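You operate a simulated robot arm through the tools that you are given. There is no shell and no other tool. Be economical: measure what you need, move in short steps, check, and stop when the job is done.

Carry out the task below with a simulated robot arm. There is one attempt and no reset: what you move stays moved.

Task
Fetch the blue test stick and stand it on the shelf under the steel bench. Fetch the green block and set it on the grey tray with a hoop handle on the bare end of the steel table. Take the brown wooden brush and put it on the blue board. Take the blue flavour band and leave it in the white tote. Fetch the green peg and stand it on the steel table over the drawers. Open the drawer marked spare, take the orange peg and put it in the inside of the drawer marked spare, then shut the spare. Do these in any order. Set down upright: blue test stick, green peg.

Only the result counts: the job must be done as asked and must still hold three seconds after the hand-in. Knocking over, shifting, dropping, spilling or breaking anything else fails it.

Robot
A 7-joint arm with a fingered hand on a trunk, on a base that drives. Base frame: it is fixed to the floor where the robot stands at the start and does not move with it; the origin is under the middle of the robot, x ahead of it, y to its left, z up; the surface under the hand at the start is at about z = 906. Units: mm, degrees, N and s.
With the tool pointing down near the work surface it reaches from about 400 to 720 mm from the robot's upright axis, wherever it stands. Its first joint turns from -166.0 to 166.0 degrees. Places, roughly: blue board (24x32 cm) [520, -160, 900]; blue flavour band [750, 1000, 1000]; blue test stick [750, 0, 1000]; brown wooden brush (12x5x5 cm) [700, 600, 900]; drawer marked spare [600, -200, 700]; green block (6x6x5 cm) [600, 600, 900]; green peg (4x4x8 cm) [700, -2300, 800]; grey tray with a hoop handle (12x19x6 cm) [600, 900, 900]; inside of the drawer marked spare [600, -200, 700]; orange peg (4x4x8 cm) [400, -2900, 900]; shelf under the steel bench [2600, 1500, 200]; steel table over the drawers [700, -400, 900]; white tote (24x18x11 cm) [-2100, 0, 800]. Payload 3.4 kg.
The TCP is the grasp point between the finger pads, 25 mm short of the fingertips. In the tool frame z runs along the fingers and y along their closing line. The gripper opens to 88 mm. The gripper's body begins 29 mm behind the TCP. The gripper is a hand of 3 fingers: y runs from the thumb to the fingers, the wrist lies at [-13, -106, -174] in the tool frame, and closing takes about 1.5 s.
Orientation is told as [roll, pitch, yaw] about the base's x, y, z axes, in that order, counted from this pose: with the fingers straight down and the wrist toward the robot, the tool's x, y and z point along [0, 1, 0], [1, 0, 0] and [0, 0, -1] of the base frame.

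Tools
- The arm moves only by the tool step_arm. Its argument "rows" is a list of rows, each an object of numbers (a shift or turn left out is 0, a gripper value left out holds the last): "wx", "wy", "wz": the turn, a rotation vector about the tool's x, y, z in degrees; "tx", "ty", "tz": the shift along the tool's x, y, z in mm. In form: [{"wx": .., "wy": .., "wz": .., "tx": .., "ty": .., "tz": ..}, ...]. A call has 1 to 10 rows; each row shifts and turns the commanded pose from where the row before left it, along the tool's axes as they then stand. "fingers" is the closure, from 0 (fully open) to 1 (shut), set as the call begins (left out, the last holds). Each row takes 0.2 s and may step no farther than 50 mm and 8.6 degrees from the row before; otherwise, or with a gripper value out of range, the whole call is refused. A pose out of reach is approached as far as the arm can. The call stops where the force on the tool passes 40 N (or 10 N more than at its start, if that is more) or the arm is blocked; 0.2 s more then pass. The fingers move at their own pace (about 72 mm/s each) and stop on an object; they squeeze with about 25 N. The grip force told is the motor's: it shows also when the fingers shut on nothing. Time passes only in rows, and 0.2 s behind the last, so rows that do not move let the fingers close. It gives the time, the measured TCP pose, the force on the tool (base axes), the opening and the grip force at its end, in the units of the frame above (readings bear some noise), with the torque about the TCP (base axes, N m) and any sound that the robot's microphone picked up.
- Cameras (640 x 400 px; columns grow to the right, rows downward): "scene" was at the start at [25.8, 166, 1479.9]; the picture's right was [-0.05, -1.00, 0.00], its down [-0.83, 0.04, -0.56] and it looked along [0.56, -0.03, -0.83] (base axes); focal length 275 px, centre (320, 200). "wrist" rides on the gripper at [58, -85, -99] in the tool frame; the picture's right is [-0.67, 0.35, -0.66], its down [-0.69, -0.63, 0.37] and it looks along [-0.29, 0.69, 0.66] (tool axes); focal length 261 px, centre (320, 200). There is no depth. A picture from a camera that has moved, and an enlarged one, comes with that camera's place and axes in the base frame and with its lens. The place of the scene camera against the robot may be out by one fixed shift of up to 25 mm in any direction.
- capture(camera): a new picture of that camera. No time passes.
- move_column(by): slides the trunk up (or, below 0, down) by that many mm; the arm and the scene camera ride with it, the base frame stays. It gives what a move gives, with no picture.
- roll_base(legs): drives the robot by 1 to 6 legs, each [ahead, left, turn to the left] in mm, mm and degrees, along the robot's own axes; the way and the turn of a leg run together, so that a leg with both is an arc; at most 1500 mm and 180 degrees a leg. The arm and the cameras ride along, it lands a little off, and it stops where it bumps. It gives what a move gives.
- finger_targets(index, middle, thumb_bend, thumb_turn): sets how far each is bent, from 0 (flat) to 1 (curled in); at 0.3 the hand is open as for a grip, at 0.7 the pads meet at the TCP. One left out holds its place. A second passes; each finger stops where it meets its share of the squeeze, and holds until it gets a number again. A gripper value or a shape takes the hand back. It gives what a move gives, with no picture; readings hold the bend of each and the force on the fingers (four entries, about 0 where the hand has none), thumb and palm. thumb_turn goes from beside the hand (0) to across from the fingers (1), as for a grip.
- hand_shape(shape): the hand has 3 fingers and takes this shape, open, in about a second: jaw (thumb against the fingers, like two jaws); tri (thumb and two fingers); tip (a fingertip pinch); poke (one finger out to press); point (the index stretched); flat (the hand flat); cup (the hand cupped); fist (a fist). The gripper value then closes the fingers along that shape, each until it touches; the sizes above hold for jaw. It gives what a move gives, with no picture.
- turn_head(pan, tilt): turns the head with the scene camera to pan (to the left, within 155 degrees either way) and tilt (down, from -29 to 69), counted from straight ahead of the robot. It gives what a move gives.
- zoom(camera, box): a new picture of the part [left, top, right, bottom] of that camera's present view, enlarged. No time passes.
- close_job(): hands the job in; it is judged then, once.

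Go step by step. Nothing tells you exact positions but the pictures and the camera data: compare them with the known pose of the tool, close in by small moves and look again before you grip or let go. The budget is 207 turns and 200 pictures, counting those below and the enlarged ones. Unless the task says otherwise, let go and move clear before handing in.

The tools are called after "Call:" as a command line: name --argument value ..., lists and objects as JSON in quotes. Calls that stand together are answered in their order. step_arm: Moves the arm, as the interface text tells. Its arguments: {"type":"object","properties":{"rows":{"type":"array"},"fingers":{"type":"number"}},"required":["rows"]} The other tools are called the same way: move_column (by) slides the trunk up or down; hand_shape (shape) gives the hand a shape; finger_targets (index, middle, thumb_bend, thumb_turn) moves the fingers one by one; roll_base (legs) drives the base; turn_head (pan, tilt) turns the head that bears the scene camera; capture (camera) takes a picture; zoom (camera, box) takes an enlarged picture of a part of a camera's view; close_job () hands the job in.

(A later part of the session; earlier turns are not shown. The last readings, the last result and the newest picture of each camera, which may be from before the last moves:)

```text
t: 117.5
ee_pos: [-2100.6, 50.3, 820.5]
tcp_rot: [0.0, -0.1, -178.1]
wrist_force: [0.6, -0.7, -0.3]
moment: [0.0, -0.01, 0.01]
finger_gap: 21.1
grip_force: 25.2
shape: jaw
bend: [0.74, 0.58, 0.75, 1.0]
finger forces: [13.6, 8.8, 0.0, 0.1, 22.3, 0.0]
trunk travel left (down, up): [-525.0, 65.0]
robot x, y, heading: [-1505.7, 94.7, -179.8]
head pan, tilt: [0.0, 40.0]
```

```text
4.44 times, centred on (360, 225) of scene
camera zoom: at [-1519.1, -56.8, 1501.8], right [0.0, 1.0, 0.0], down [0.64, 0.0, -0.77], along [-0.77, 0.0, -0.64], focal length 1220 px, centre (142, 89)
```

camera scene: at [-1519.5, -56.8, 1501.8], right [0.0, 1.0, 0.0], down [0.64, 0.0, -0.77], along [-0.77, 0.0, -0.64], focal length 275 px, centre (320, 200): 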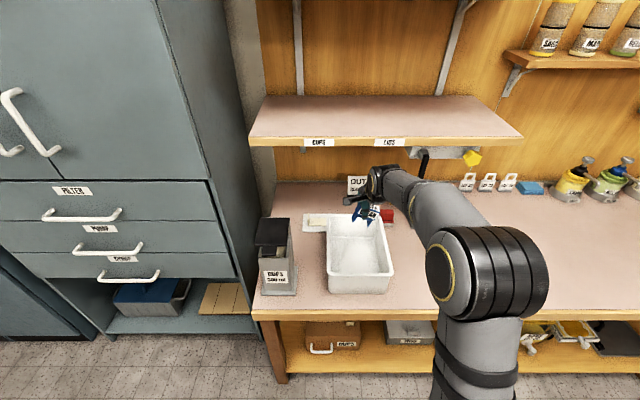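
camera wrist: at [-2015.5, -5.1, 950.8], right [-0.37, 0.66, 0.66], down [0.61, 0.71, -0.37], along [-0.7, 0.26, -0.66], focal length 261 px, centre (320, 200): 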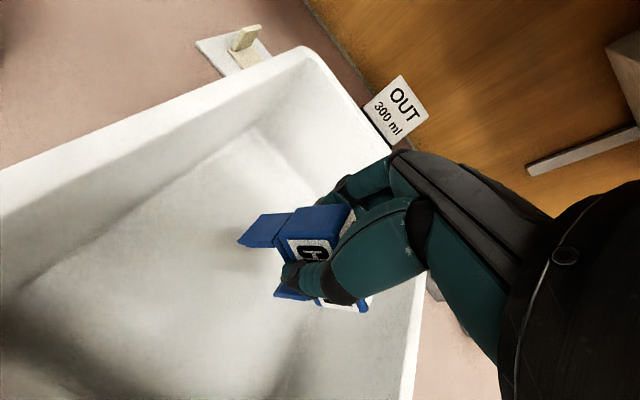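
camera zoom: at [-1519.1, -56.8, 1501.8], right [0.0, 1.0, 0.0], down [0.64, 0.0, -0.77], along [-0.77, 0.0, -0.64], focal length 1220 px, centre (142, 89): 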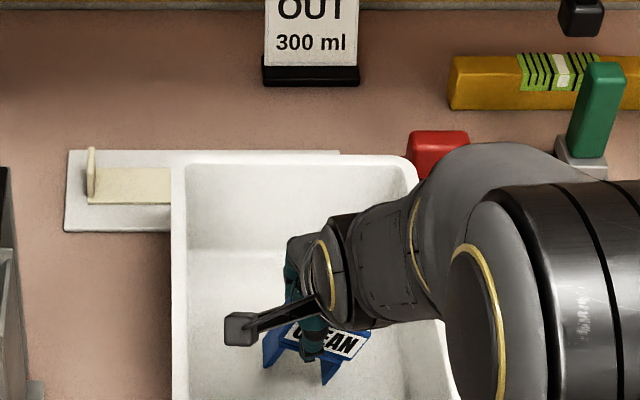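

Call:
step_arm --rows '[{"tz": 4}, {"tz": 4}, {"tz": 4}, {"tz": 3}, {"tz": 3}]'

Call:
capture --camera "wrist"

```text
t: 118.7
ee_pos: [-2101.6, 48.7, 804.5]
tcp_rot: [0.1, -0.2, -177.9]
wrist_force: [0.0, -2.9, 7.8]
moment: [0.01, 0.05, 0.0]
finger_gap: 21.4
grip_force: 25.6
shape: jaw
bend: [0.74, 0.58, 0.75, 1.0]
finger forces: [14.0, 10.5, 0.0, 0.1, 24.0, 0.0]
trunk travel left (down, up): [-525.0, 65.0]
robot x, y, heading: [-1507.7, 93.4, -179.9]
head pan, tilt: [0.0, 40.0]
```

```text
129 pictures are left
camera wrist: at [-2014.2, -6.6, 902.6], right [-0.37, 0.66, 0.66], down [0.6, 0.71, -0.37], along [-0.71, 0.26, -0.66], focal length 261 px, centre (320, 200)
```

wrist: 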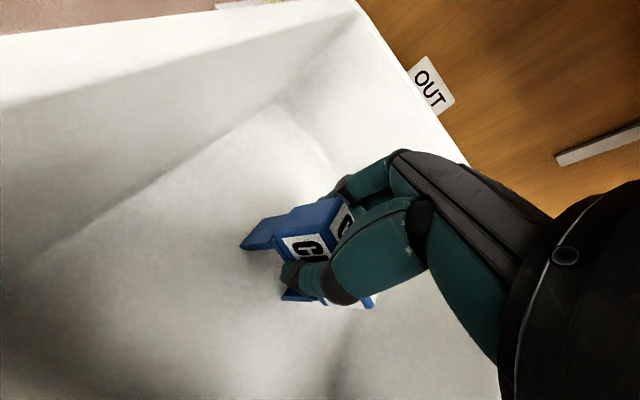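

Band touches the tote floor. Releasing and lifting straight out.

Call:
step_arm --fingers 0 --rows '[{"tz": -1}, {}, {}, {}, {}, {"tz": -10}, {"tz": -45}, {"tz": -50}, {"tz": -50}, {"tz": -45}]'

Call:
capture --camera "wrist"

```text
t: 120.9
ee_pos: [-2099.7, 48.6, 1006.1]
tcp_rot: [0.0, -0.1, -178.1]
wrist_force: [0.2, -0.4, 0.2]
moment: [-0.01, -0.01, -0.01]
finger_gap: 87.7
grip_force: 0.1
shape: jaw
bend: [0.3, 0.3, 0.3, 0.98]
finger forces: [0.0, 0.1, 0.1, 0.0, 0.0, 0.1]
trunk travel left (down, up): [-525.0, 65.0]
robot x, y, heading: [-1510.3, 89.5, -180.1]
head pan, tilt: [0.0, 40.0]
```

```text
128 pictures are left
camera wrist: at [-2012.6, -7.3, 1104.1], right [-0.37, 0.66, 0.66], down [0.61, 0.71, -0.37], along [-0.7, 0.26, -0.66], focal length 261 px, centre (320, 200)
```

wrist: 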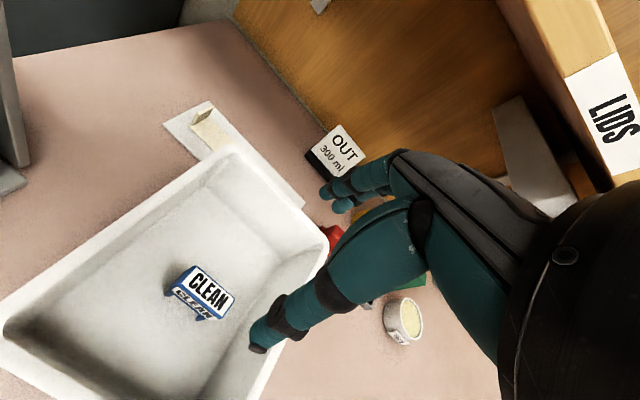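

Band is left upright in the tote. Retract and drive toward the peg area.

Call:
step_arm --rows '[{"ty": -45}, {"ty": -45}, {"ty": -40, "tz": -20}, {"ty": -35, "tz": -30}, {"tz": -45}, {"tz": -45}]'

Call:
roll_base --legs '[[-700, 0, 0], [0, 0, 90], [1300, 0, 0]]'

Call:
turn_head --pan 20 --tilt 25

Call:
capture --camera "scene"

```text
t: 122.3
ee_pos: [-1937.0, 55.2, 1143.7]
tcp_rot: [0.0, 0.1, -178.0]
wrist_force: [0.4, -0.3, 0.5]
moment: [0.01, 0.0, 0.0]
finger_gap: 87.6
grip_force: 0.1
shape: jaw
bend: [0.3, 0.3, 0.3, 0.98]
finger forces: [0.0, 0.1, 0.0, 0.0, 0.0, 0.0]
trunk travel left (down, up): [-525.0, 65.0]
robot x, y, heading: [-1511.1, 92.9, -180.1]
head pan, tilt: [0.0, 40.0]
```

```text
t: 136.0
ee_pos: [-783.6, -1608.8, 1142.9]
tcp_rot: [0.0, 0.0, -89.0]
wrist_force: [0.7, 0.0, 0.0]
moment: [0.0, 0.0, -0.02]
finger_gap: 87.6
grip_force: 0.0
shape: jaw
bend: [0.3, 0.3, 0.3, 0.98]
finger forces: [0.0, 0.0, 0.0, 0.0, 0.0, 0.1]
trunk travel left (down, up): [-525.0, 65.0]
robot x, y, heading: [-810.4, -1182.9, -90.8]
head pan, tilt: [0.0, 40.0]
```

```text
t: 136.8
ee_pos: [-782.8, -1610.1, 1143.3]
tcp_rot: [0.0, 0.0, -89.1]
wrist_force: [0.6, 0.7, 0.4]
moment: [-0.03, -0.01, 0.0]
finger_gap: 87.8
grip_force: 0.2
shape: jaw
bend: [0.3, 0.3, 0.3, 0.98]
finger forces: [0.0, 0.1, 0.1, 0.1, 0.0, 0.0]
trunk travel left (down, up): [-525.0, 65.0]
robot x, y, heading: [-813.0, -1181.4, -90.8]
head pan, tilt: [20.0, 25.0]
```

```text
127 pictures are left
camera scene: at [-606.9, -1197.6, 1525.1], right [-0.95, -0.33, 0.0], down [-0.14, 0.4, -0.91], along [0.3, -0.86, -0.42], focal length 275 px, centre (320, 200)
```

scene: 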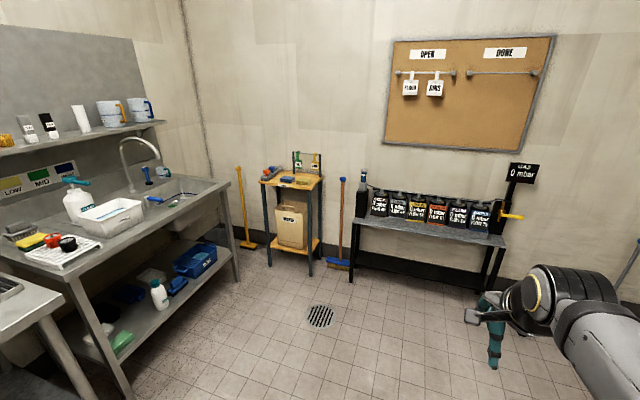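

Call:
zoom --camera "scene" --box '[240, 140, 340, 220]'

Call:
zoom --camera "scene" --box '[0, 120, 240, 270]'

```text
5.00 times, centred on (290, 180) of scene
camera zoom: at [-606.9, -1197.6, 1525.1], right [-0.95, -0.33, 0.0], down [-0.14, 0.4, -0.91], along [0.3, -0.86, -0.42], focal length 1373 px, centre (470, 300)
```

zoom: 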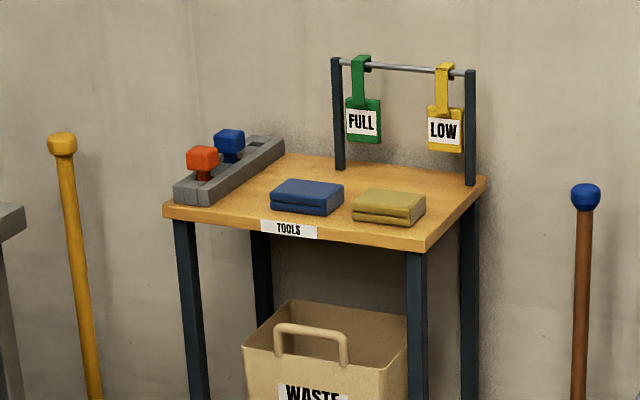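

```text
2.67 times, centred on (120, 195) of scene
camera zoom: at [-606.9, -1197.6, 1525.1], right [-0.95, -0.33, 0.0], down [-0.14, 0.4, -0.91], along [0.3, -0.86, -0.42], focal length 732 px, centre (853, 213)
```

zoom: 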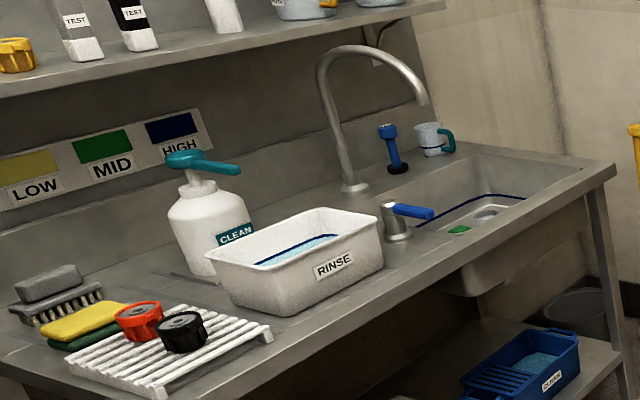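

The green peg seems to stand in the sink (only its top visible) and the orange-headed peg sits in a grey rack on the small wooden stand. Driving to the sink, facing it.

Call:
roll_base --legs '[[1090, 0, 0.8], [0, 0, 90], [800, 0, 0]]'

Call:
turn_head --pan 0 --tilt 50

Call:
capture --camera "scene"

Call:
capture --camera "wrist"

```text
t: 150.4
ee_pos: [431.0, -2221.3, 1143.4]
tcp_rot: [0.0, -0.1, 5.1]
wrist_force: [-0.1, 0.2, 0.7]
moment: [-0.02, -0.02, -0.03]
finger_gap: 87.7
grip_force: 0.1
shape: jaw
bend: [0.3, 0.3, 0.3, 0.98]
finger forces: [0.0, 0.0, 0.0, 0.1, 0.1, 0.1]
trunk travel left (down, up): [-525.0, 65.0]
robot x, y, heading: [4.3, -2277.1, 3.2]
head pan, tilt: [20.0, 25.0]
```

```text
t: 151.3
ee_pos: [430.2, -2220.9, 1144.1]
tcp_rot: [0.0, 0.0, 5.1]
wrist_force: [-0.1, -0.2, -0.3]
moment: [0.02, 0.03, 0.0]
finger_gap: 87.8
grip_force: 0.0
shape: jaw
bend: [0.3, 0.3, 0.3, 0.98]
finger forces: [0.0, 0.0, 0.0, 0.1, 0.0, 0.0]
trunk travel left (down, up): [-525.0, 65.0]
robot x, y, heading: [0.4, -2277.4, 3.1]
head pan, tilt: [0.0, 50.0]
```

```text
124 pictures are left
camera scene: at [26.5, -2109.0, 1487.7], right [0.06, -1.0, 0.0], down [-0.76, -0.04, -0.64], along [0.64, 0.04, -0.77], focal length 275 px, centre (320, 200)
```

scene: 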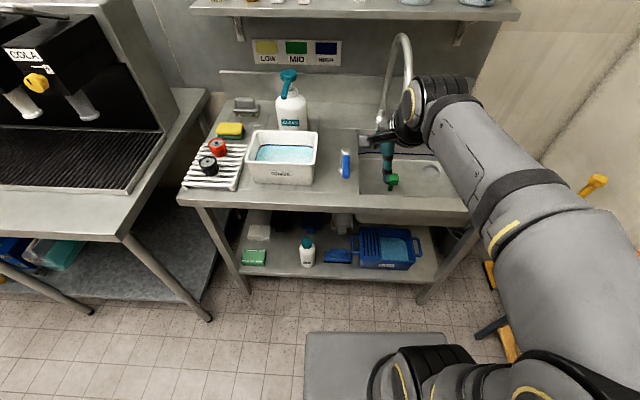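

```text
123 pictures are left
camera wrist: at [339.7, -2171.5, 1242.3], right [0.41, -0.64, 0.66], down [-0.57, -0.74, -0.37], along [0.72, -0.22, -0.66], focal length 261 px, centre (320, 200)
```

wrist: 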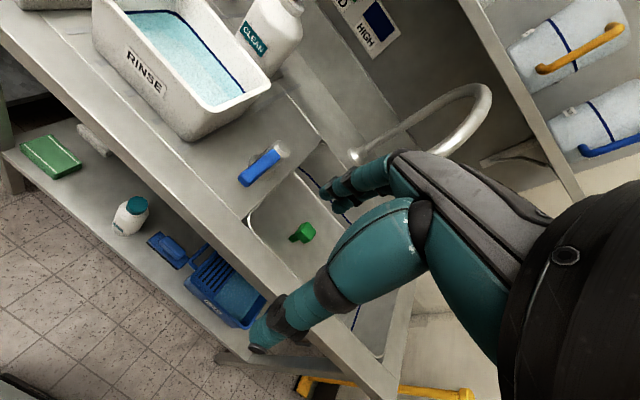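

Call:
zoom --camera "wrist" --box '[230, 140, 390, 300]'

Call:
zoom --camera "scene" --box '[320, 110, 480, 230]'

```text
2.50 times, centred on (310, 220) of wrist
camera zoom: at [339.7, -2171.5, 1242.3], right [0.41, -0.64, 0.66], down [-0.57, -0.74, -0.37], along [0.72, -0.22, -0.66], focal length 652 px, centre (345, 150)
```

zoom: 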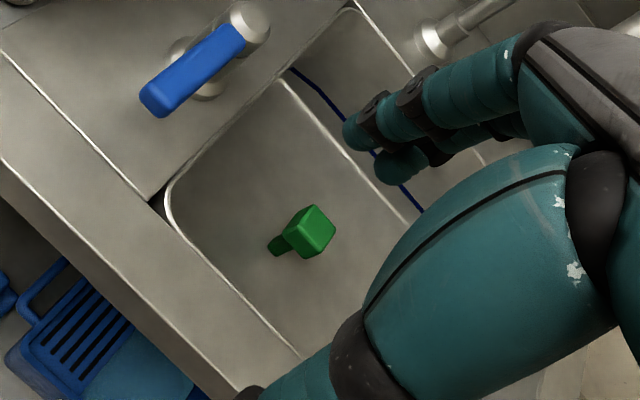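

```text
3.33 times, centred on (400, 170) of scene
camera zoom: at [26.5, -2109.0, 1487.7], right [0.06, -1.0, 0.0], down [-0.76, -0.04, -0.64], along [0.64, 0.04, -0.77], focal length 915 px, centre (53, 300)
```

zoom: 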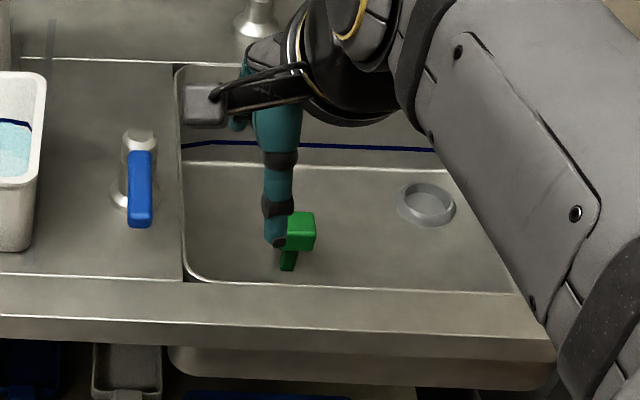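

Peg has a cube head on a thin stem, standing in the sink roughly below the tap's spout tip (~(690,-2308,1140)). I'll move in front of the spout and look again.

Call:
step_arm --rows '[{"tx": -35, "ty": 30}, {"tx": -35, "ty": 30, "wz": 5}, {"tz": 45}, {"tz": 40}]'

Call:
capture --camera "wrist"

Call:
capture --camera "scene"

```text
t: 152.3
ee_pos: [495.6, -2286.0, 1056.2]
tcp_rot: [0.0, -0.1, 0.2]
wrist_force: [0.3, 0.9, -0.4]
moment: [0.01, -0.01, 0.01]
finger_gap: 87.7
grip_force: 0.0
shape: jaw
bend: [0.3, 0.3, 0.3, 0.98]
finger forces: [0.1, 0.0, 0.1, 0.0, 0.0, 0.0]
trunk travel left (down, up): [-525.0, 65.0]
robot x, y, heading: [3.2, -2280.1, 3.2]
head pan, tilt: [0.0, 50.0]
```

```text
120 pictures are left
camera wrist: at [410.2, -2228.6, 1155.6], right [0.35, -0.67, 0.66], down [-0.63, -0.69, -0.37], along [0.7, -0.28, -0.66], focal length 261 px, centre (320, 200)
```

wrist: 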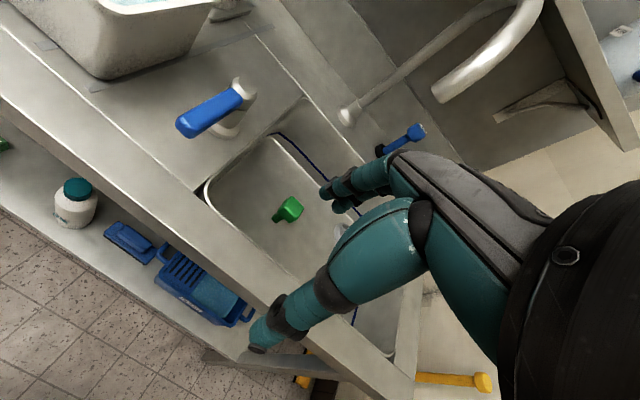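

```text
119 pictures are left
camera scene: at [26.7, -2109.1, 1487.7], right [0.06, -1.0, 0.0], down [-0.76, -0.04, -0.64], along [0.64, 0.04, -0.77], focal length 275 px, centre (320, 200)
```

scene: 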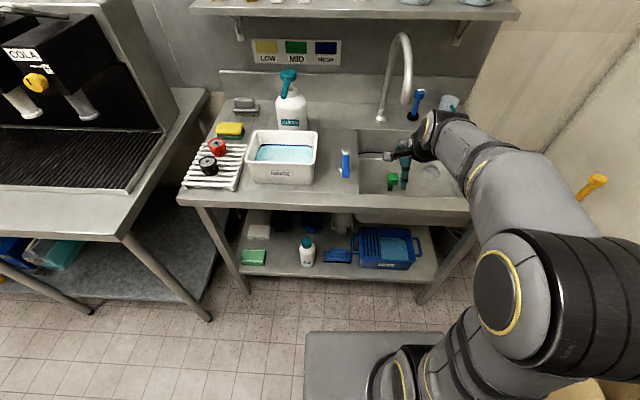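

Peg head ≈ (660,-2320, 860). Lowering in front of the spout to z≈930 and approaching.

Call:
step_arm --rows '[{"tx": -17, "ty": 30}, {"tx": -17, "ty": 30}, {"tz": 45}, {"tz": 45}, {"tz": 30}]'

Call:
capture --camera "wrist"

Call:
zoom --camera "scene" --box '[320, 20, 520, 220]'

```text
t: 153.5
ee_pos: [554.4, -2321.2, 937.8]
tcp_rot: [-0.1, 0.1, 0.1]
wrist_force: [0.7, -0.2, 0.1]
moment: [0.02, 0.02, 0.0]
finger_gap: 87.9
grip_force: 0.1
shape: jaw
bend: [0.3, 0.3, 0.3, 0.98]
finger forces: [0.1, 0.0, 0.0, 0.0, 0.0, 0.0]
trunk travel left (down, up): [-525.0, 65.0]
robot x, y, heading: [2.4, -2280.5, 3.1]
head pan, tilt: [0.0, 50.0]
```

```text
118 pictures are left
camera wrist: at [468.6, -2264.9, 1036.9], right [0.35, -0.67, 0.66], down [-0.63, -0.69, -0.37], along [0.7, -0.28, -0.66], focal length 261 px, centre (320, 200)
```

wrist: 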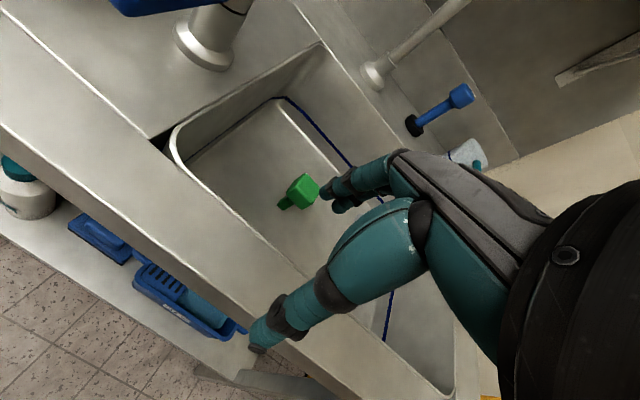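

```text
2.00 times, centred on (420, 120) of scene
camera zoom: at [26.7, -2109.2, 1487.7], right [0.06, -1.0, 0.0], down [-0.76, -0.04, -0.64], along [0.64, 0.04, -0.77], focal length 549 px, centre (120, 360)
```

zoom: 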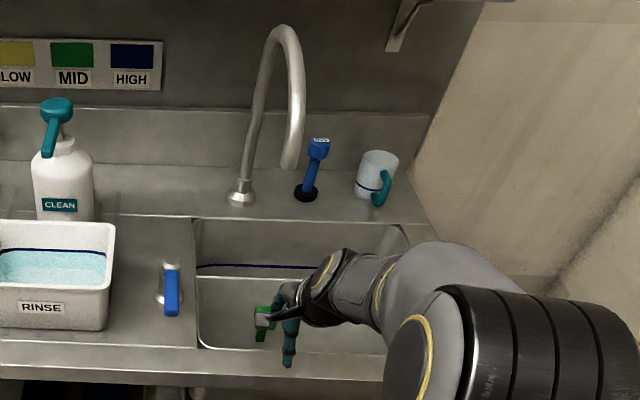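

Call:
step_arm --rows '[{"tz": 15, "ty": 20}, {"ty": 30}, {"ty": 30}]'

Call:
capture --camera "wrist"

Call:
zoom --camera "scene" --box '[320, 20, 520, 220]'

```text
t: 154.3
ee_pos: [637.2, -2317.4, 919.5]
tcp_rot: [0.0, -0.1, 0.1]
wrist_force: [0.5, 0.0, 0.1]
moment: [-0.01, -0.02, -0.02]
finger_gap: 87.6
grip_force: 0.1
shape: jaw
bend: [0.3, 0.3, 0.3, 0.98]
finger forces: [0.1, 0.1, 0.0, 0.0, 0.0, 0.0]
trunk travel left (down, up): [-525.0, 65.0]
robot x, y, heading: [2.1, -2284.3, 3.1]
head pan, tilt: [0.0, 50.0]
```

```text
116 pictures are left
camera wrist: at [551.9, -2260.6, 1019.6], right [0.35, -0.67, 0.66], down [-0.63, -0.69, -0.37], along [0.7, -0.28, -0.66], focal length 261 px, centre (320, 200)
```

wrist: 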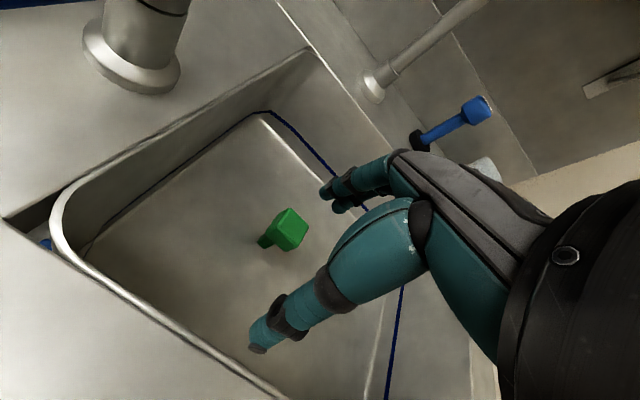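

```text
2.00 times, centred on (420, 120) of scene
camera zoom: at [26.8, -2109.0, 1487.7], right [0.06, -1.0, 0.0], down [-0.76, -0.04, -0.64], along [0.64, 0.04, -0.77], focal length 549 px, centre (120, 360)
```

zoom: 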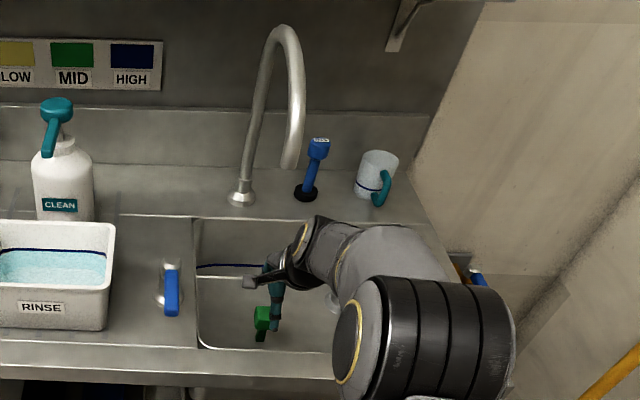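

Triangulation now puts the head at ≈ (711,-2337,805), under the spout (tip ≈ (700,-2316,1095)). I'll roll 50 mm ahead for reach and align at lower height.

Call:
roll_base --legs '[[50, 0, 0]]'

Call:
step_arm --rows '[{"tz": 25, "tx": -18}, {"tz": 10}]'

Call:
capture --camera "wrist"

Call:
capture --camera "scene"

```text
t: 155.2
ee_pos: [688.2, -2313.9, 920.8]
tcp_rot: [-0.1, 0.0, 0.1]
wrist_force: [0.1, 0.4, -0.6]
moment: [-0.03, 0.01, -0.01]
finger_gap: 87.6
grip_force: 0.0
shape: jaw
bend: [0.3, 0.3, 0.3, 0.98]
finger forces: [0.0, 0.0, 0.0, 0.0, 0.0, 0.0]
trunk travel left (down, up): [-525.0, 65.0]
robot x, y, heading: [53.0, -2275.2, 3.3]
head pan, tilt: [0.0, 50.0]
```

```text
t: 155.8
ee_pos: [687.4, -2331.9, 885.9]
tcp_rot: [0.0, -0.1, 0.2]
wrist_force: [0.0, -0.3, 0.0]
moment: [0.0, 0.0, -0.03]
finger_gap: 87.9
grip_force: 0.0
shape: jaw
bend: [0.3, 0.3, 0.3, 0.98]
finger forces: [0.1, 0.0, 0.0, 0.0, 0.0, 0.0]
trunk travel left (down, up): [-525.0, 65.0]
robot x, y, heading: [53.4, -2277.4, 3.4]
head pan, tilt: [0.0, 50.0]
```

```text
114 pictures are left
camera wrist: at [601.9, -2275.8, 985.2], right [0.35, -0.67, 0.66], down [-0.63, -0.69, -0.37], along [0.7, -0.28, -0.66], focal length 261 px, centre (320, 200)
```

wrist: 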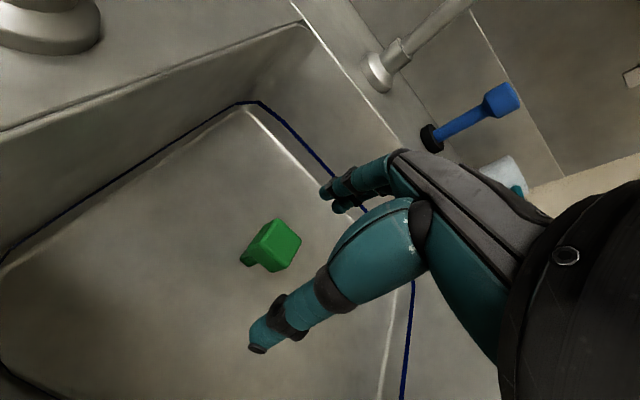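

```text
113 pictures are left
camera scene: at [77.5, -2106.3, 1487.7], right [0.06, -1.0, 0.0], down [-0.76, -0.04, -0.64], along [0.64, 0.04, -0.77], focal length 275 px, centre (320, 200)
```

scene: 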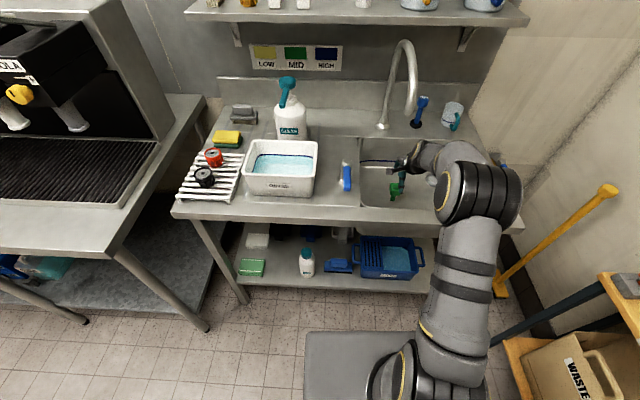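

Call:
step_arm --rows '[{"ty": 22, "tx": -1}, {"tz": 25}]'

Call:
capture --camera "wrist"

```text
t: 156.4
ee_pos: [710.0, -2331.2, 859.6]
tcp_rot: [0.0, -0.1, 0.1]
wrist_force: [0.8, 0.7, 0.0]
moment: [0.01, 0.02, -0.02]
finger_gap: 87.6
grip_force: 0.1
shape: jaw
bend: [0.3, 0.3, 0.3, 0.98]
finger forces: [0.0, 0.1, 0.1, 0.0, 0.0, 0.0]
trunk travel left (down, up): [-525.0, 65.0]
robot x, y, heading: [54.7, -2277.8, 3.1]
head pan, tilt: [0.0, 50.0]
```

```text
112 pictures are left
camera wrist: at [624.8, -2274.8, 959.5], right [0.35, -0.67, 0.66], down [-0.63, -0.69, -0.37], along [0.7, -0.28, -0.66], focal length 261 px, centre (320, 200)
```

wrist: 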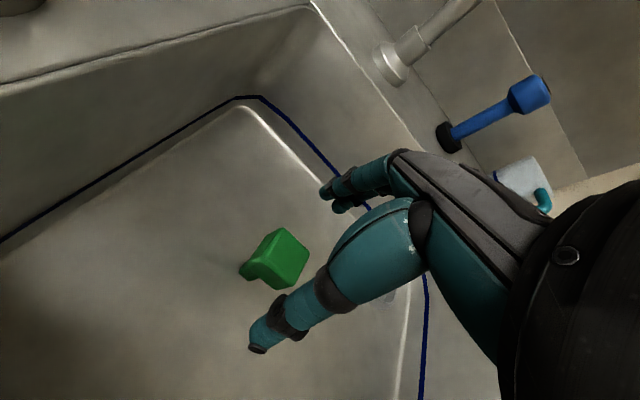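

Call:
step_arm --rows '[{"ty": 6, "tx": -1}, {"tz": 22}]'

Call:
capture --camera "wrist"

Call:
zoom --camera "scene" --box '[340, 30, 460, 230]'

```text
t: 157.0
ee_pos: [716.5, -2333.0, 837.3]
tcp_rot: [0.0, -0.1, 0.1]
wrist_force: [0.4, -0.8, -0.9]
moment: [-0.02, 0.03, 0.0]
finger_gap: 87.6
grip_force: 0.1
shape: jaw
bend: [0.3, 0.3, 0.3, 0.98]
finger forces: [0.0, 0.1, 0.0, 0.0, 0.0, 0.0]
trunk travel left (down, up): [-525.0, 65.0]
robot x, y, heading: [54.5, -2276.7, 3.1]
head pan, tilt: [0.0, 50.0]
```

```text
111 pictures are left
camera wrist: at [630.8, -2276.5, 937.2], right [0.35, -0.67, 0.66], down [-0.63, -0.69, -0.37], along [0.7, -0.28, -0.66], focal length 261 px, centre (320, 200)
```

wrist: 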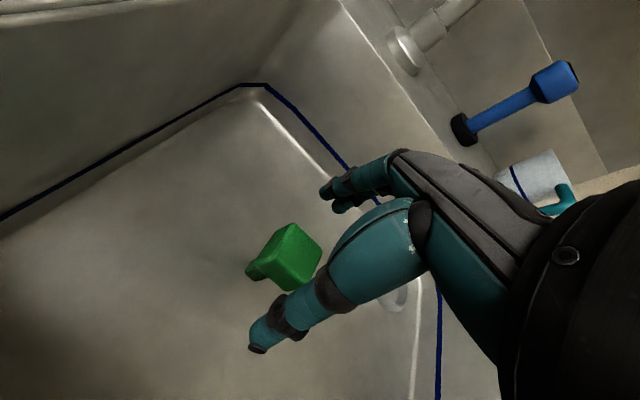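

```text
2.00 times, centred on (400, 130) of scene
camera zoom: at [77.5, -2106.2, 1487.7], right [0.06, -1.0, 0.0], down [-0.76, -0.04, -0.64], along [0.64, 0.04, -0.77], focal length 549 px, centre (160, 340)
```

zoom: 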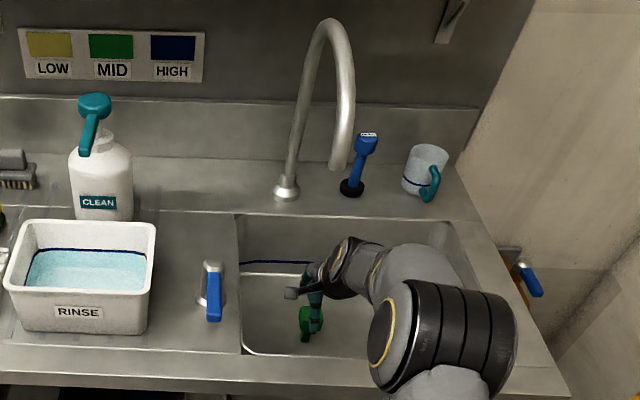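

Aligned: the head lies right on the approach line about 35 mm lower. Descend and grip.

Call:
step_arm --rows '[{"tz": 20}, {"tz": 14}]'

Call:
capture --camera "wrist"

```text
t: 157.6
ee_pos: [717.8, -2332.0, 805.0]
tcp_rot: [-0.1, 0.0, 0.1]
wrist_force: [0.6, 0.5, 0.7]
moment: [0.01, 0.0, -0.03]
finger_gap: 87.6
grip_force: 0.0
shape: jaw
bend: [0.3, 0.3, 0.3, 0.98]
finger forces: [0.0, 0.1, 0.1, 0.0, 0.1, 0.1]
trunk travel left (down, up): [-525.0, 65.0]
robot x, y, heading: [56.7, -2274.9, 3.4]
head pan, tilt: [0.0, 50.0]
```

```text
109 pictures are left
camera wrist: at [632.5, -2275.0, 903.5], right [0.35, -0.67, 0.66], down [-0.63, -0.69, -0.37], along [0.7, -0.28, -0.66], focal length 261 px, centre (320, 200)
```

wrist: 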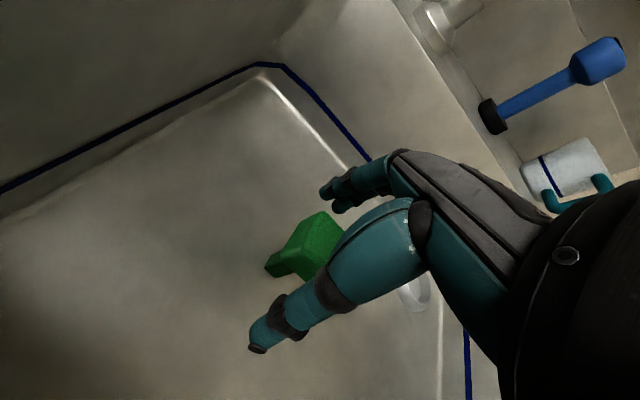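

Call:
step_arm --rows '[{"tz": 5}]'

Call:
step_arm --fingers 1 --rows '[{}, {}, {}, {}, {}, {}, {}, {}]'

Call:
capture --camera "wrist"

```text
t: 158.0
ee_pos: [716.8, -2332.8, 800.0]
tcp_rot: [0.0, 0.0, 0.1]
wrist_force: [0.4, 0.5, -0.1]
moment: [-0.01, -0.04, 0.0]
finger_gap: 87.6
grip_force: 0.1
shape: jaw
bend: [0.3, 0.3, 0.3, 0.98]
finger forces: [0.0, 0.0, 0.0, 0.1, 0.0, 0.0]
trunk travel left (down, up): [-525.0, 65.0]
robot x, y, heading: [52.3, -2279.0, 3.2]
head pan, tilt: [0.0, 50.0]
```

```text
t: 159.8
ee_pos: [717.0, -2333.3, 799.4]
tcp_rot: [0.0, 0.0, 0.0]
wrist_force: [0.4, -0.7, -0.2]
moment: [-0.03, -0.01, 0.0]
finger_gap: 4.8
grip_force: 25.0
shape: jaw
bend: [0.7, 0.73, 0.82, 1.0]
finger forces: [0.1, 0.0, 0.0, 0.0, 0.1, 0.1]
trunk travel left (down, up): [-525.0, 65.0]
robot x, y, heading: [56.7, -2277.7, 3.4]
head pan, tilt: [0.0, 50.0]
```

```text
108 pictures are left
camera wrist: at [631.7, -2275.7, 898.4], right [0.35, -0.67, 0.66], down [-0.63, -0.69, -0.37], along [0.7, -0.28, -0.66], focal length 261 px, centre (320, 200)
```

wrist: 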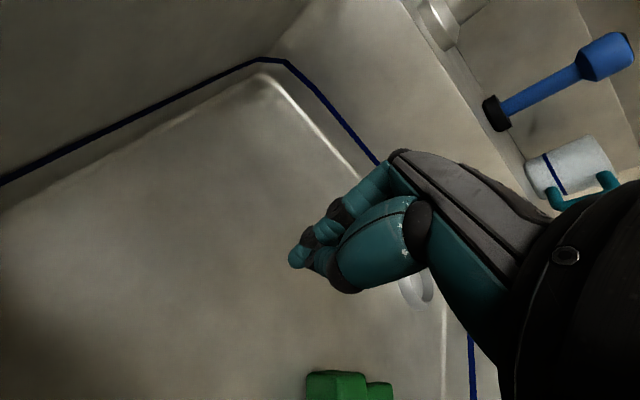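

The grip missed and the peg slid out; it now lies in the sink to the right. I'll rise, open and look again.

Call:
step_arm --rows '[{"tz": -40}, {"tz": -40}, {"ty": -40}, {"ty": -40}]'

Call:
step_arm --fingers 0 --rows '[{"tz": -20}, {}, {}, {}, {}, {}]'

Call:
capture --camera "wrist"

Call:
zoom --camera "scene" --box '[340, 110, 500, 230]'

```text
t: 160.8
ee_pos: [632.5, -2330.0, 882.8]
tcp_rot: [0.0, -0.1, 0.2]
wrist_force: [-0.3, -0.5, -0.1]
moment: [-0.01, -0.04, -0.02]
finger_gap: 5.0
grip_force: 24.8
shape: jaw
bend: [0.7, 0.73, 0.82, 1.0]
finger forces: [0.0, 0.0, 0.1, 0.0, 0.1, 0.0]
trunk travel left (down, up): [-525.0, 65.0]
robot x, y, heading: [52.2, -2278.1, 3.4]
head pan, tilt: [0.0, 50.0]
```

```text
t: 162.2
ee_pos: [634.7, -2331.1, 900.3]
tcp_rot: [0.0, 0.0, 0.1]
wrist_force: [0.0, 0.4, 0.4]
moment: [-0.02, 0.01, 0.0]
finger_gap: 87.4
grip_force: 0.0
shape: jaw
bend: [0.3, 0.3, 0.3, 0.98]
finger forces: [0.0, 0.1, 0.0, 0.1, 0.0, 0.0]
trunk travel left (down, up): [-525.0, 65.0]
robot x, y, heading: [56.5, -2277.0, 3.5]
head pan, tilt: [0.0, 50.0]
```

```text
107 pictures are left
camera wrist: at [548.9, -2274.0, 999.3], right [0.35, -0.67, 0.66], down [-0.63, -0.69, -0.37], along [0.7, -0.28, -0.66], focal length 261 px, centre (320, 200)
```

wrist: 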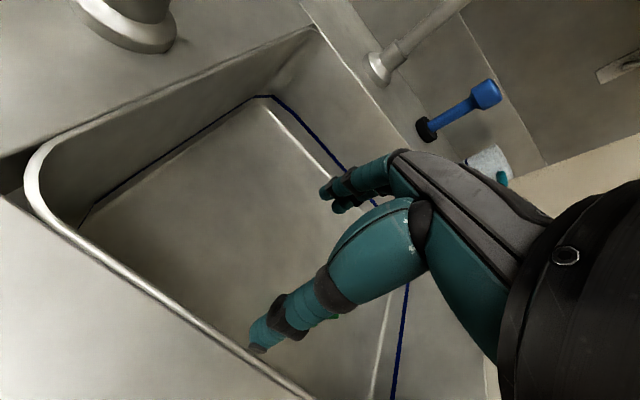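

```text
3.33 times, centred on (420, 170) of scene
camera zoom: at [77.3, -2106.1, 1487.7], right [0.06, -1.0, 0.0], down [-0.76, -0.04, -0.64], along [0.64, 0.04, -0.77], focal length 915 px, centre (-13, 300)
```

zoom: 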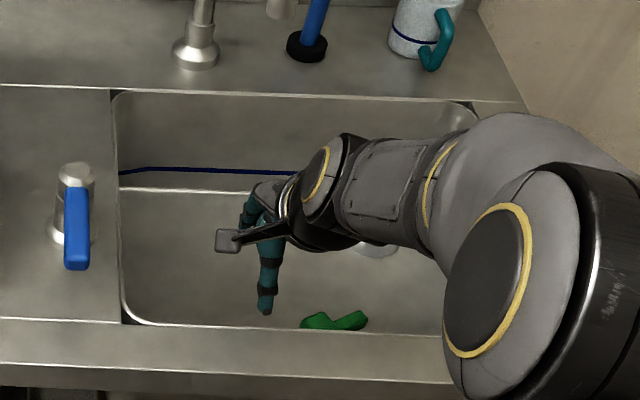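

Call:
step_arm --rows '[{"ty": -40}, {"ty": -40}, {"tz": -45}, {"tz": -45}, {"tz": -20, "tx": -40}, {"tx": -45}, {"tx": -45}, {"ty": 40}]'

Call:
capture --camera "wrist"

Call:
zoom --camera "scene" --box '[340, 110, 500, 230]'

```text
t: 164.0
ee_pos: [595.9, -2467.1, 1008.5]
tcp_rot: [0.0, 0.0, 0.2]
wrist_force: [0.0, 0.4, 0.8]
moment: [0.02, 0.01, 0.01]
finger_gap: 87.8
grip_force: 0.0
shape: jaw
bend: [0.3, 0.3, 0.3, 0.98]
finger forces: [0.1, 0.0, 0.0, 0.0, 0.0, 0.0]
trunk travel left (down, up): [-525.0, 65.0]
robot x, y, heading: [55.8, -2275.0, 3.4]
head pan, tilt: [0.0, 50.0]
```

```text
105 pictures are left
camera wrist: at [509.4, -2409.5, 1107.6], right [0.35, -0.67, 0.66], down [-0.63, -0.69, -0.37], along [0.7, -0.28, -0.66], focal length 261 px, centre (320, 200)
```

wrist: 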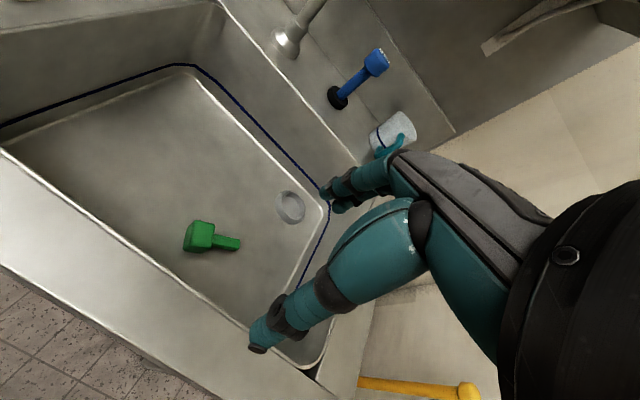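

```text
3.33 times, centred on (420, 170) of scene
camera zoom: at [77.8, -2106.3, 1487.7], right [0.06, -1.0, 0.0], down [-0.77, -0.04, -0.64], along [0.64, 0.04, -0.77], focal length 915 px, centre (-13, 300)
```

zoom: 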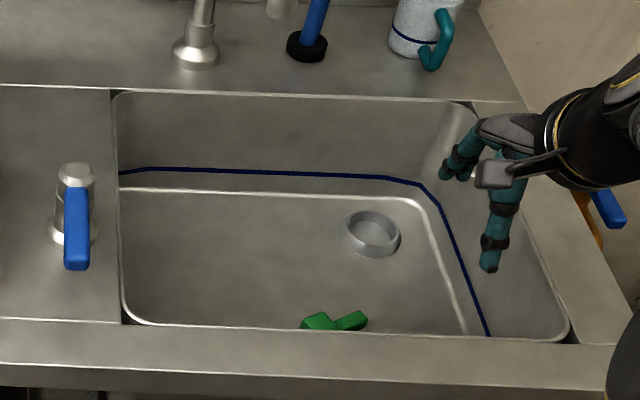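

Re-solving with the exact image shifts, the standing head was at z≈769 (sink floor ≈ 706), so my grip was too high. The peg now lies with its head near (680,-2436), pointing its stem toward (714,-2488). I'll raise the trunk, and approach with yaw 33° so the tool's x lies along the peg, allowing me to turn it upright later.

Call:
move_column --by 60

Call:
step_arm --rows '[{"ty": 43, "tx": 14}, {"ty": 43, "tx": 14}, {"wz": -8.3}, {"wz": -8.3}, {"wz": -8.3}, {"wz": -8.3}, {"tz": 45}, {"tz": 45}]'

Call:
capture --camera "wrist"

Call:
capture --camera "scene"

```text
t: 165.0
ee_pos: [595.2, -2467.3, 1069.3]
tcp_rot: [-0.1, -0.1, 0.1]
wrist_force: [0.2, 0.0, -0.1]
moment: [0.0, 0.03, -0.01]
finger_gap: 87.8
grip_force: 0.1
shape: jaw
bend: [0.3, 0.3, 0.3, 0.98]
finger forces: [0.0, 0.1, 0.1, 0.1, 0.0, 0.0]
trunk travel left (down, up): [-585.0, 5.0]
robot x, y, heading: [49.7, -2277.9, 3.4]
head pan, tilt: [0.0, 50.0]
```

```text
t: 166.8
ee_pos: [680.3, -2434.2, 976.5]
tcp_rot: [0.0, -0.1, 33.5]
wrist_force: [0.1, -0.1, -0.6]
moment: [-0.01, -0.01, 0.0]
finger_gap: 87.8
grip_force: 0.0
shape: jaw
bend: [0.3, 0.3, 0.3, 0.98]
finger forces: [0.0, 0.1, 0.0, 0.1, 0.1, 0.0]
trunk travel left (down, up): [-585.0, 5.0]
robot x, y, heading: [52.0, -2273.0, 3.2]
head pan, tilt: [0.0, 50.0]
```

```text
103 pictures are left
camera wrist: at [576.6, -2432.9, 1075.6], right [0.66, -0.37, 0.66], down [-0.15, -0.92, -0.37], along [0.74, 0.14, -0.66], focal length 261 px, centre (320, 200)
```

wrist: 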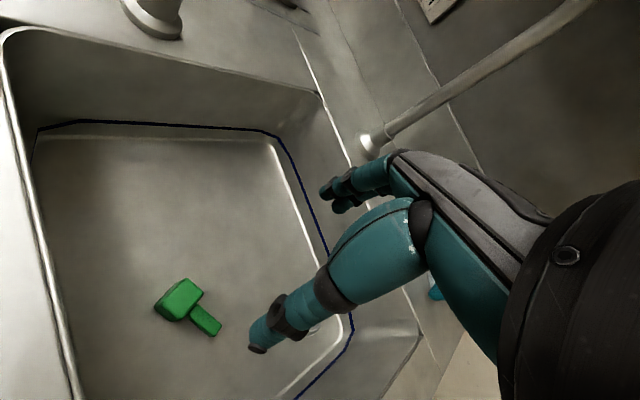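

```text
102 pictures are left
camera scene: at [77.6, -2106.4, 1547.7], right [0.06, -1.0, 0.0], down [-0.76, -0.04, -0.64], along [0.64, 0.04, -0.77], focal length 275 px, centre (320, 200)
```

scene: 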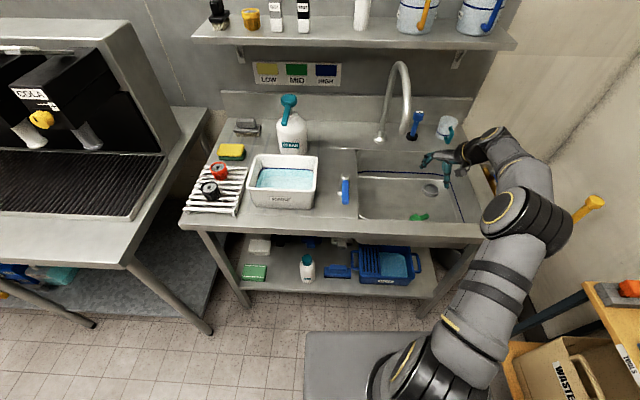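

The peg is right under the hand and aligned. Tilting 15° to keep the wrist off the rim, pre-closing, then lowering in stages.

Call:
finger_targets --index 0.44 --middle 0.44 --thumb_bend 0.44

Call:
step_arm --rows '[{"wx": 7.5}, {"wx": 7.5}, {"ty": 11.6, "tz": 43.5}, {"ty": 11.6, "tz": 43.5}, {"ty": 11.6, "tz": 43.5}]'

Call:
capture --camera "wrist"

Call:
capture --camera "scene"

```text
t: 167.8
ee_pos: [680.5, -2433.8, 976.4]
tcp_rot: [0.0, 0.1, 33.4]
wrist_force: [-0.1, -0.8, 0.0]
moment: [-0.01, -0.01, 0.03]
finger_gap: 55.3
grip_force: 0.0
shape: fingers
bend: [0.44, 0.44, 0.44, 0.98]
finger forces: [0.1, 0.0, 0.0, 0.1, 0.0, 0.1]
trunk travel left (down, up): [-585.0, 5.0]
robot x, y, heading: [56.8, -2277.8, 3.1]
head pan, tilt: [0.0, 50.0]
```

```text
t: 169.0
ee_pos: [681.7, -2437.1, 845.0]
tcp_rot: [0.0, 15.0, 33.3]
wrist_force: [0.4, -0.4, -0.2]
moment: [0.01, 0.04, 0.02]
finger_gap: 55.5
grip_force: 0.1
shape: fingers
bend: [0.44, 0.44, 0.44, 0.98]
finger forces: [0.0, 0.0, 0.0, 0.1, 0.0, 0.0]
trunk travel left (down, up): [-585.0, 5.0]
robot x, y, heading: [54.8, -2278.3, 3.4]
head pan, tilt: [0.0, 50.0]
```

```text
101 pictures are left
camera wrist: at [602.4, -2420.0, 962.0], right [0.79, -0.28, 0.54], down [-0.21, -0.96, -0.19], along [0.57, 0.04, -0.82], focal length 261 px, centre (320, 200)
```

wrist: 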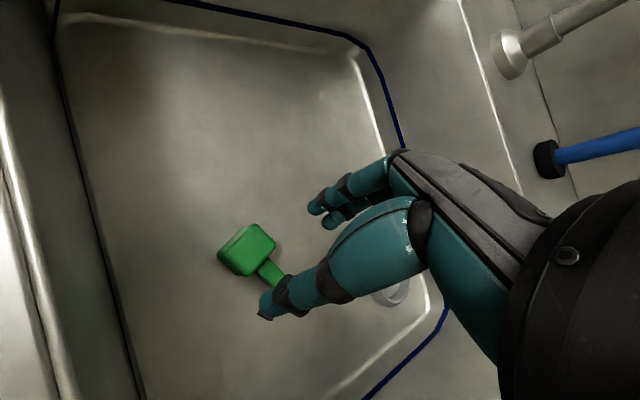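

```text
100 pictures are left
camera scene: at [77.7, -2106.2, 1547.7], right [0.06, -1.0, 0.0], down [-0.76, -0.04, -0.64], along [0.64, 0.04, -0.77], focal length 275 px, centre (320, 200)
```

scene: 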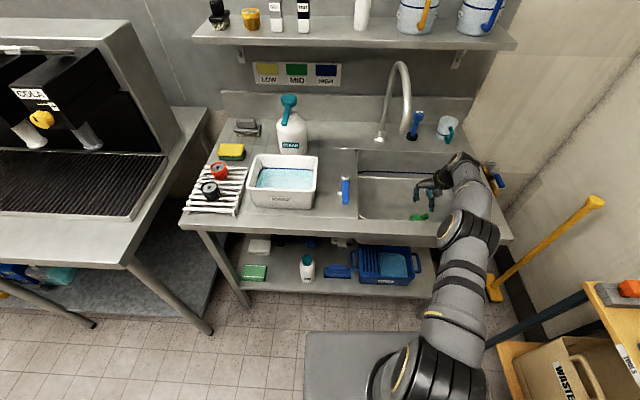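

Call:
zoom --camera "scene" --box '[380, 130, 540, 270]'

```text
2.86 times, centred on (460, 200) of scene
camera zoom: at [77.7, -2106.2, 1547.7], right [0.06, -1.0, 0.0], down [-0.76, -0.04, -0.64], along [0.64, 0.04, -0.77], focal length 784 px, centre (-80, 200)
```

zoom: 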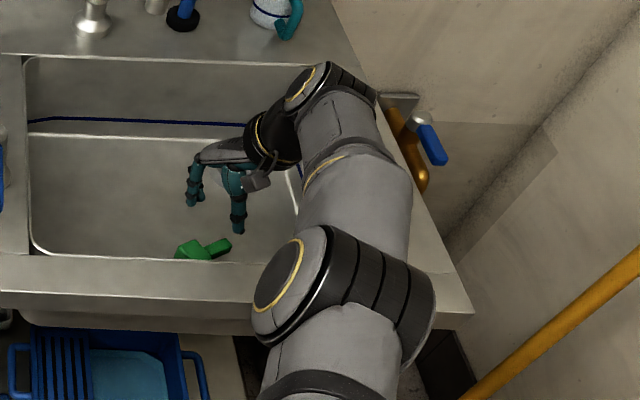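

Clearance looks fine. Lower another 80 mm and check.

Call:
step_arm --rows '[{"ty": 7, "tz": 43.5}, {"ty": 7, "tz": 33}]'

Call:
capture --camera "wrist"

Call:
zoom --camera "scene" --box '[380, 130, 540, 270]'

```text
t: 169.6
ee_pos: [672.4, -2439.0, 770.3]
tcp_rot: [-0.1, 14.9, 33.4]
wrist_force: [0.2, 0.4, -0.4]
moment: [0.0, -0.03, -0.01]
finger_gap: 55.4
grip_force: 0.1
shape: fingers
bend: [0.44, 0.44, 0.44, 0.98]
finger forces: [0.2, 0.1, 0.0, 0.0, 0.1, 0.0]
out of reach, approached as far as the arm can: row 2
trunk travel left (down, up): [-585.0, 5.0]
robot x, y, heading: [54.1, -2275.3, 3.1]
head pan, tilt: [0.0, 50.0]
```

```text
98 pictures are left
camera wrist: at [591.7, -2422.2, 887.8], right [0.79, -0.28, 0.54], down [-0.21, -0.96, -0.19], along [0.58, 0.04, -0.82], focal length 261 px, centre (320, 200)
```

wrist: 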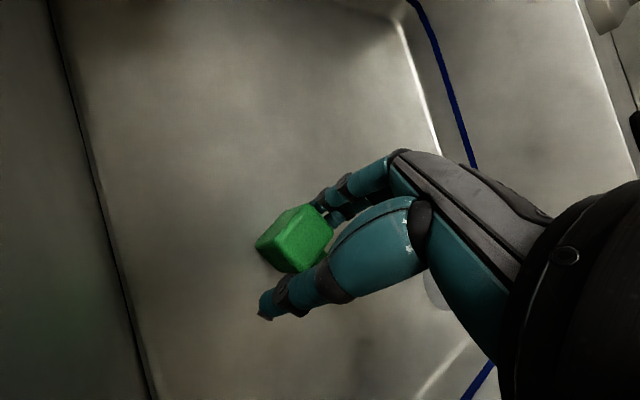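

```text
2.86 times, centred on (460, 200) of scene
camera zoom: at [77.4, -2106.4, 1547.8], right [0.06, -1.0, 0.0], down [-0.76, -0.04, -0.64], along [0.64, 0.04, -0.77], focal length 784 px, centre (-80, 200)
```

zoom: 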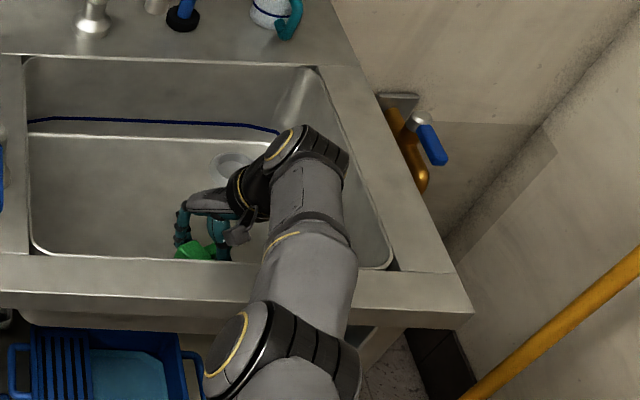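

Head is directly ~33 mm below the TCP at z≈737. The arm is at its low limit, so lower the trunk a little.

Call:
move_column --by -20

Call:
capture --camera "wrist"

```text
t: 170.3
ee_pos: [670.4, -2439.1, 749.3]
tcp_rot: [0.0, 15.1, 33.3]
wrist_force: [-0.1, -0.6, 0.2]
moment: [0.0, 0.01, -0.01]
finger_gap: 55.3
grip_force: 0.1
shape: fingers
bend: [0.44, 0.44, 0.44, 0.98]
finger forces: [0.2, 0.0, 0.1, 0.0, 0.0, 0.1]
trunk travel left (down, up): [-565.0, 25.0]
robot x, y, heading: [55.6, -2275.7, 3.4]
head pan, tilt: [0.0, 50.0]
```

```text
96 pictures are left
camera wrist: at [591.6, -2422.1, 867.8], right [0.79, -0.28, 0.54], down [-0.21, -0.96, -0.19], along [0.57, 0.04, -0.82], focal length 261 px, centre (320, 200)
```

wrist: 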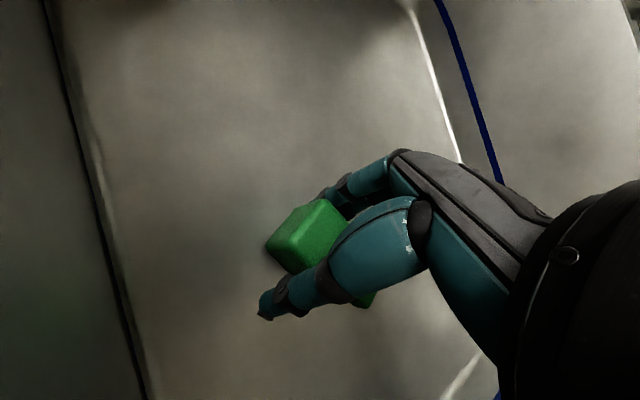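

Call:
move_column --by -8

Call:
capture --camera "wrist"

```text
t: 170.8
ee_pos: [671.8, -2438.3, 746.2]
tcp_rot: [-0.4, 14.5, 33.2]
wrist_force: [3.9, 1.7, 31.1]
moment: [0.66, -0.82, 0.02]
finger_gap: 55.0
grip_force: 15.1
shape: fingers
bend: [0.44, 0.43, 0.44, 0.98]
finger forces: [18.1, 12.3, 0.0, 0.1, 0.0, 0.0]
trunk travel left (down, up): [-557.0, 33.0]
robot x, y, heading: [57.4, -2274.1, 3.3]
head pan, tilt: [0.0, 50.0]
```

```text
95 pictures are left
camera wrist: at [591.2, -2421.5, 864.3], right [0.78, -0.28, 0.55], down [-0.21, -0.96, -0.19], along [0.58, 0.04, -0.81], focal length 261 px, centre (320, 200)
```

wrist: 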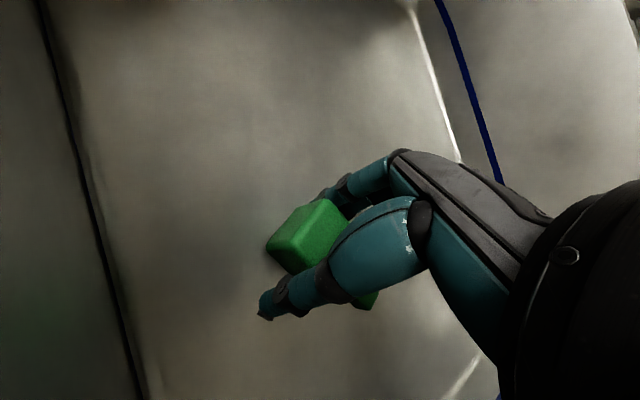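

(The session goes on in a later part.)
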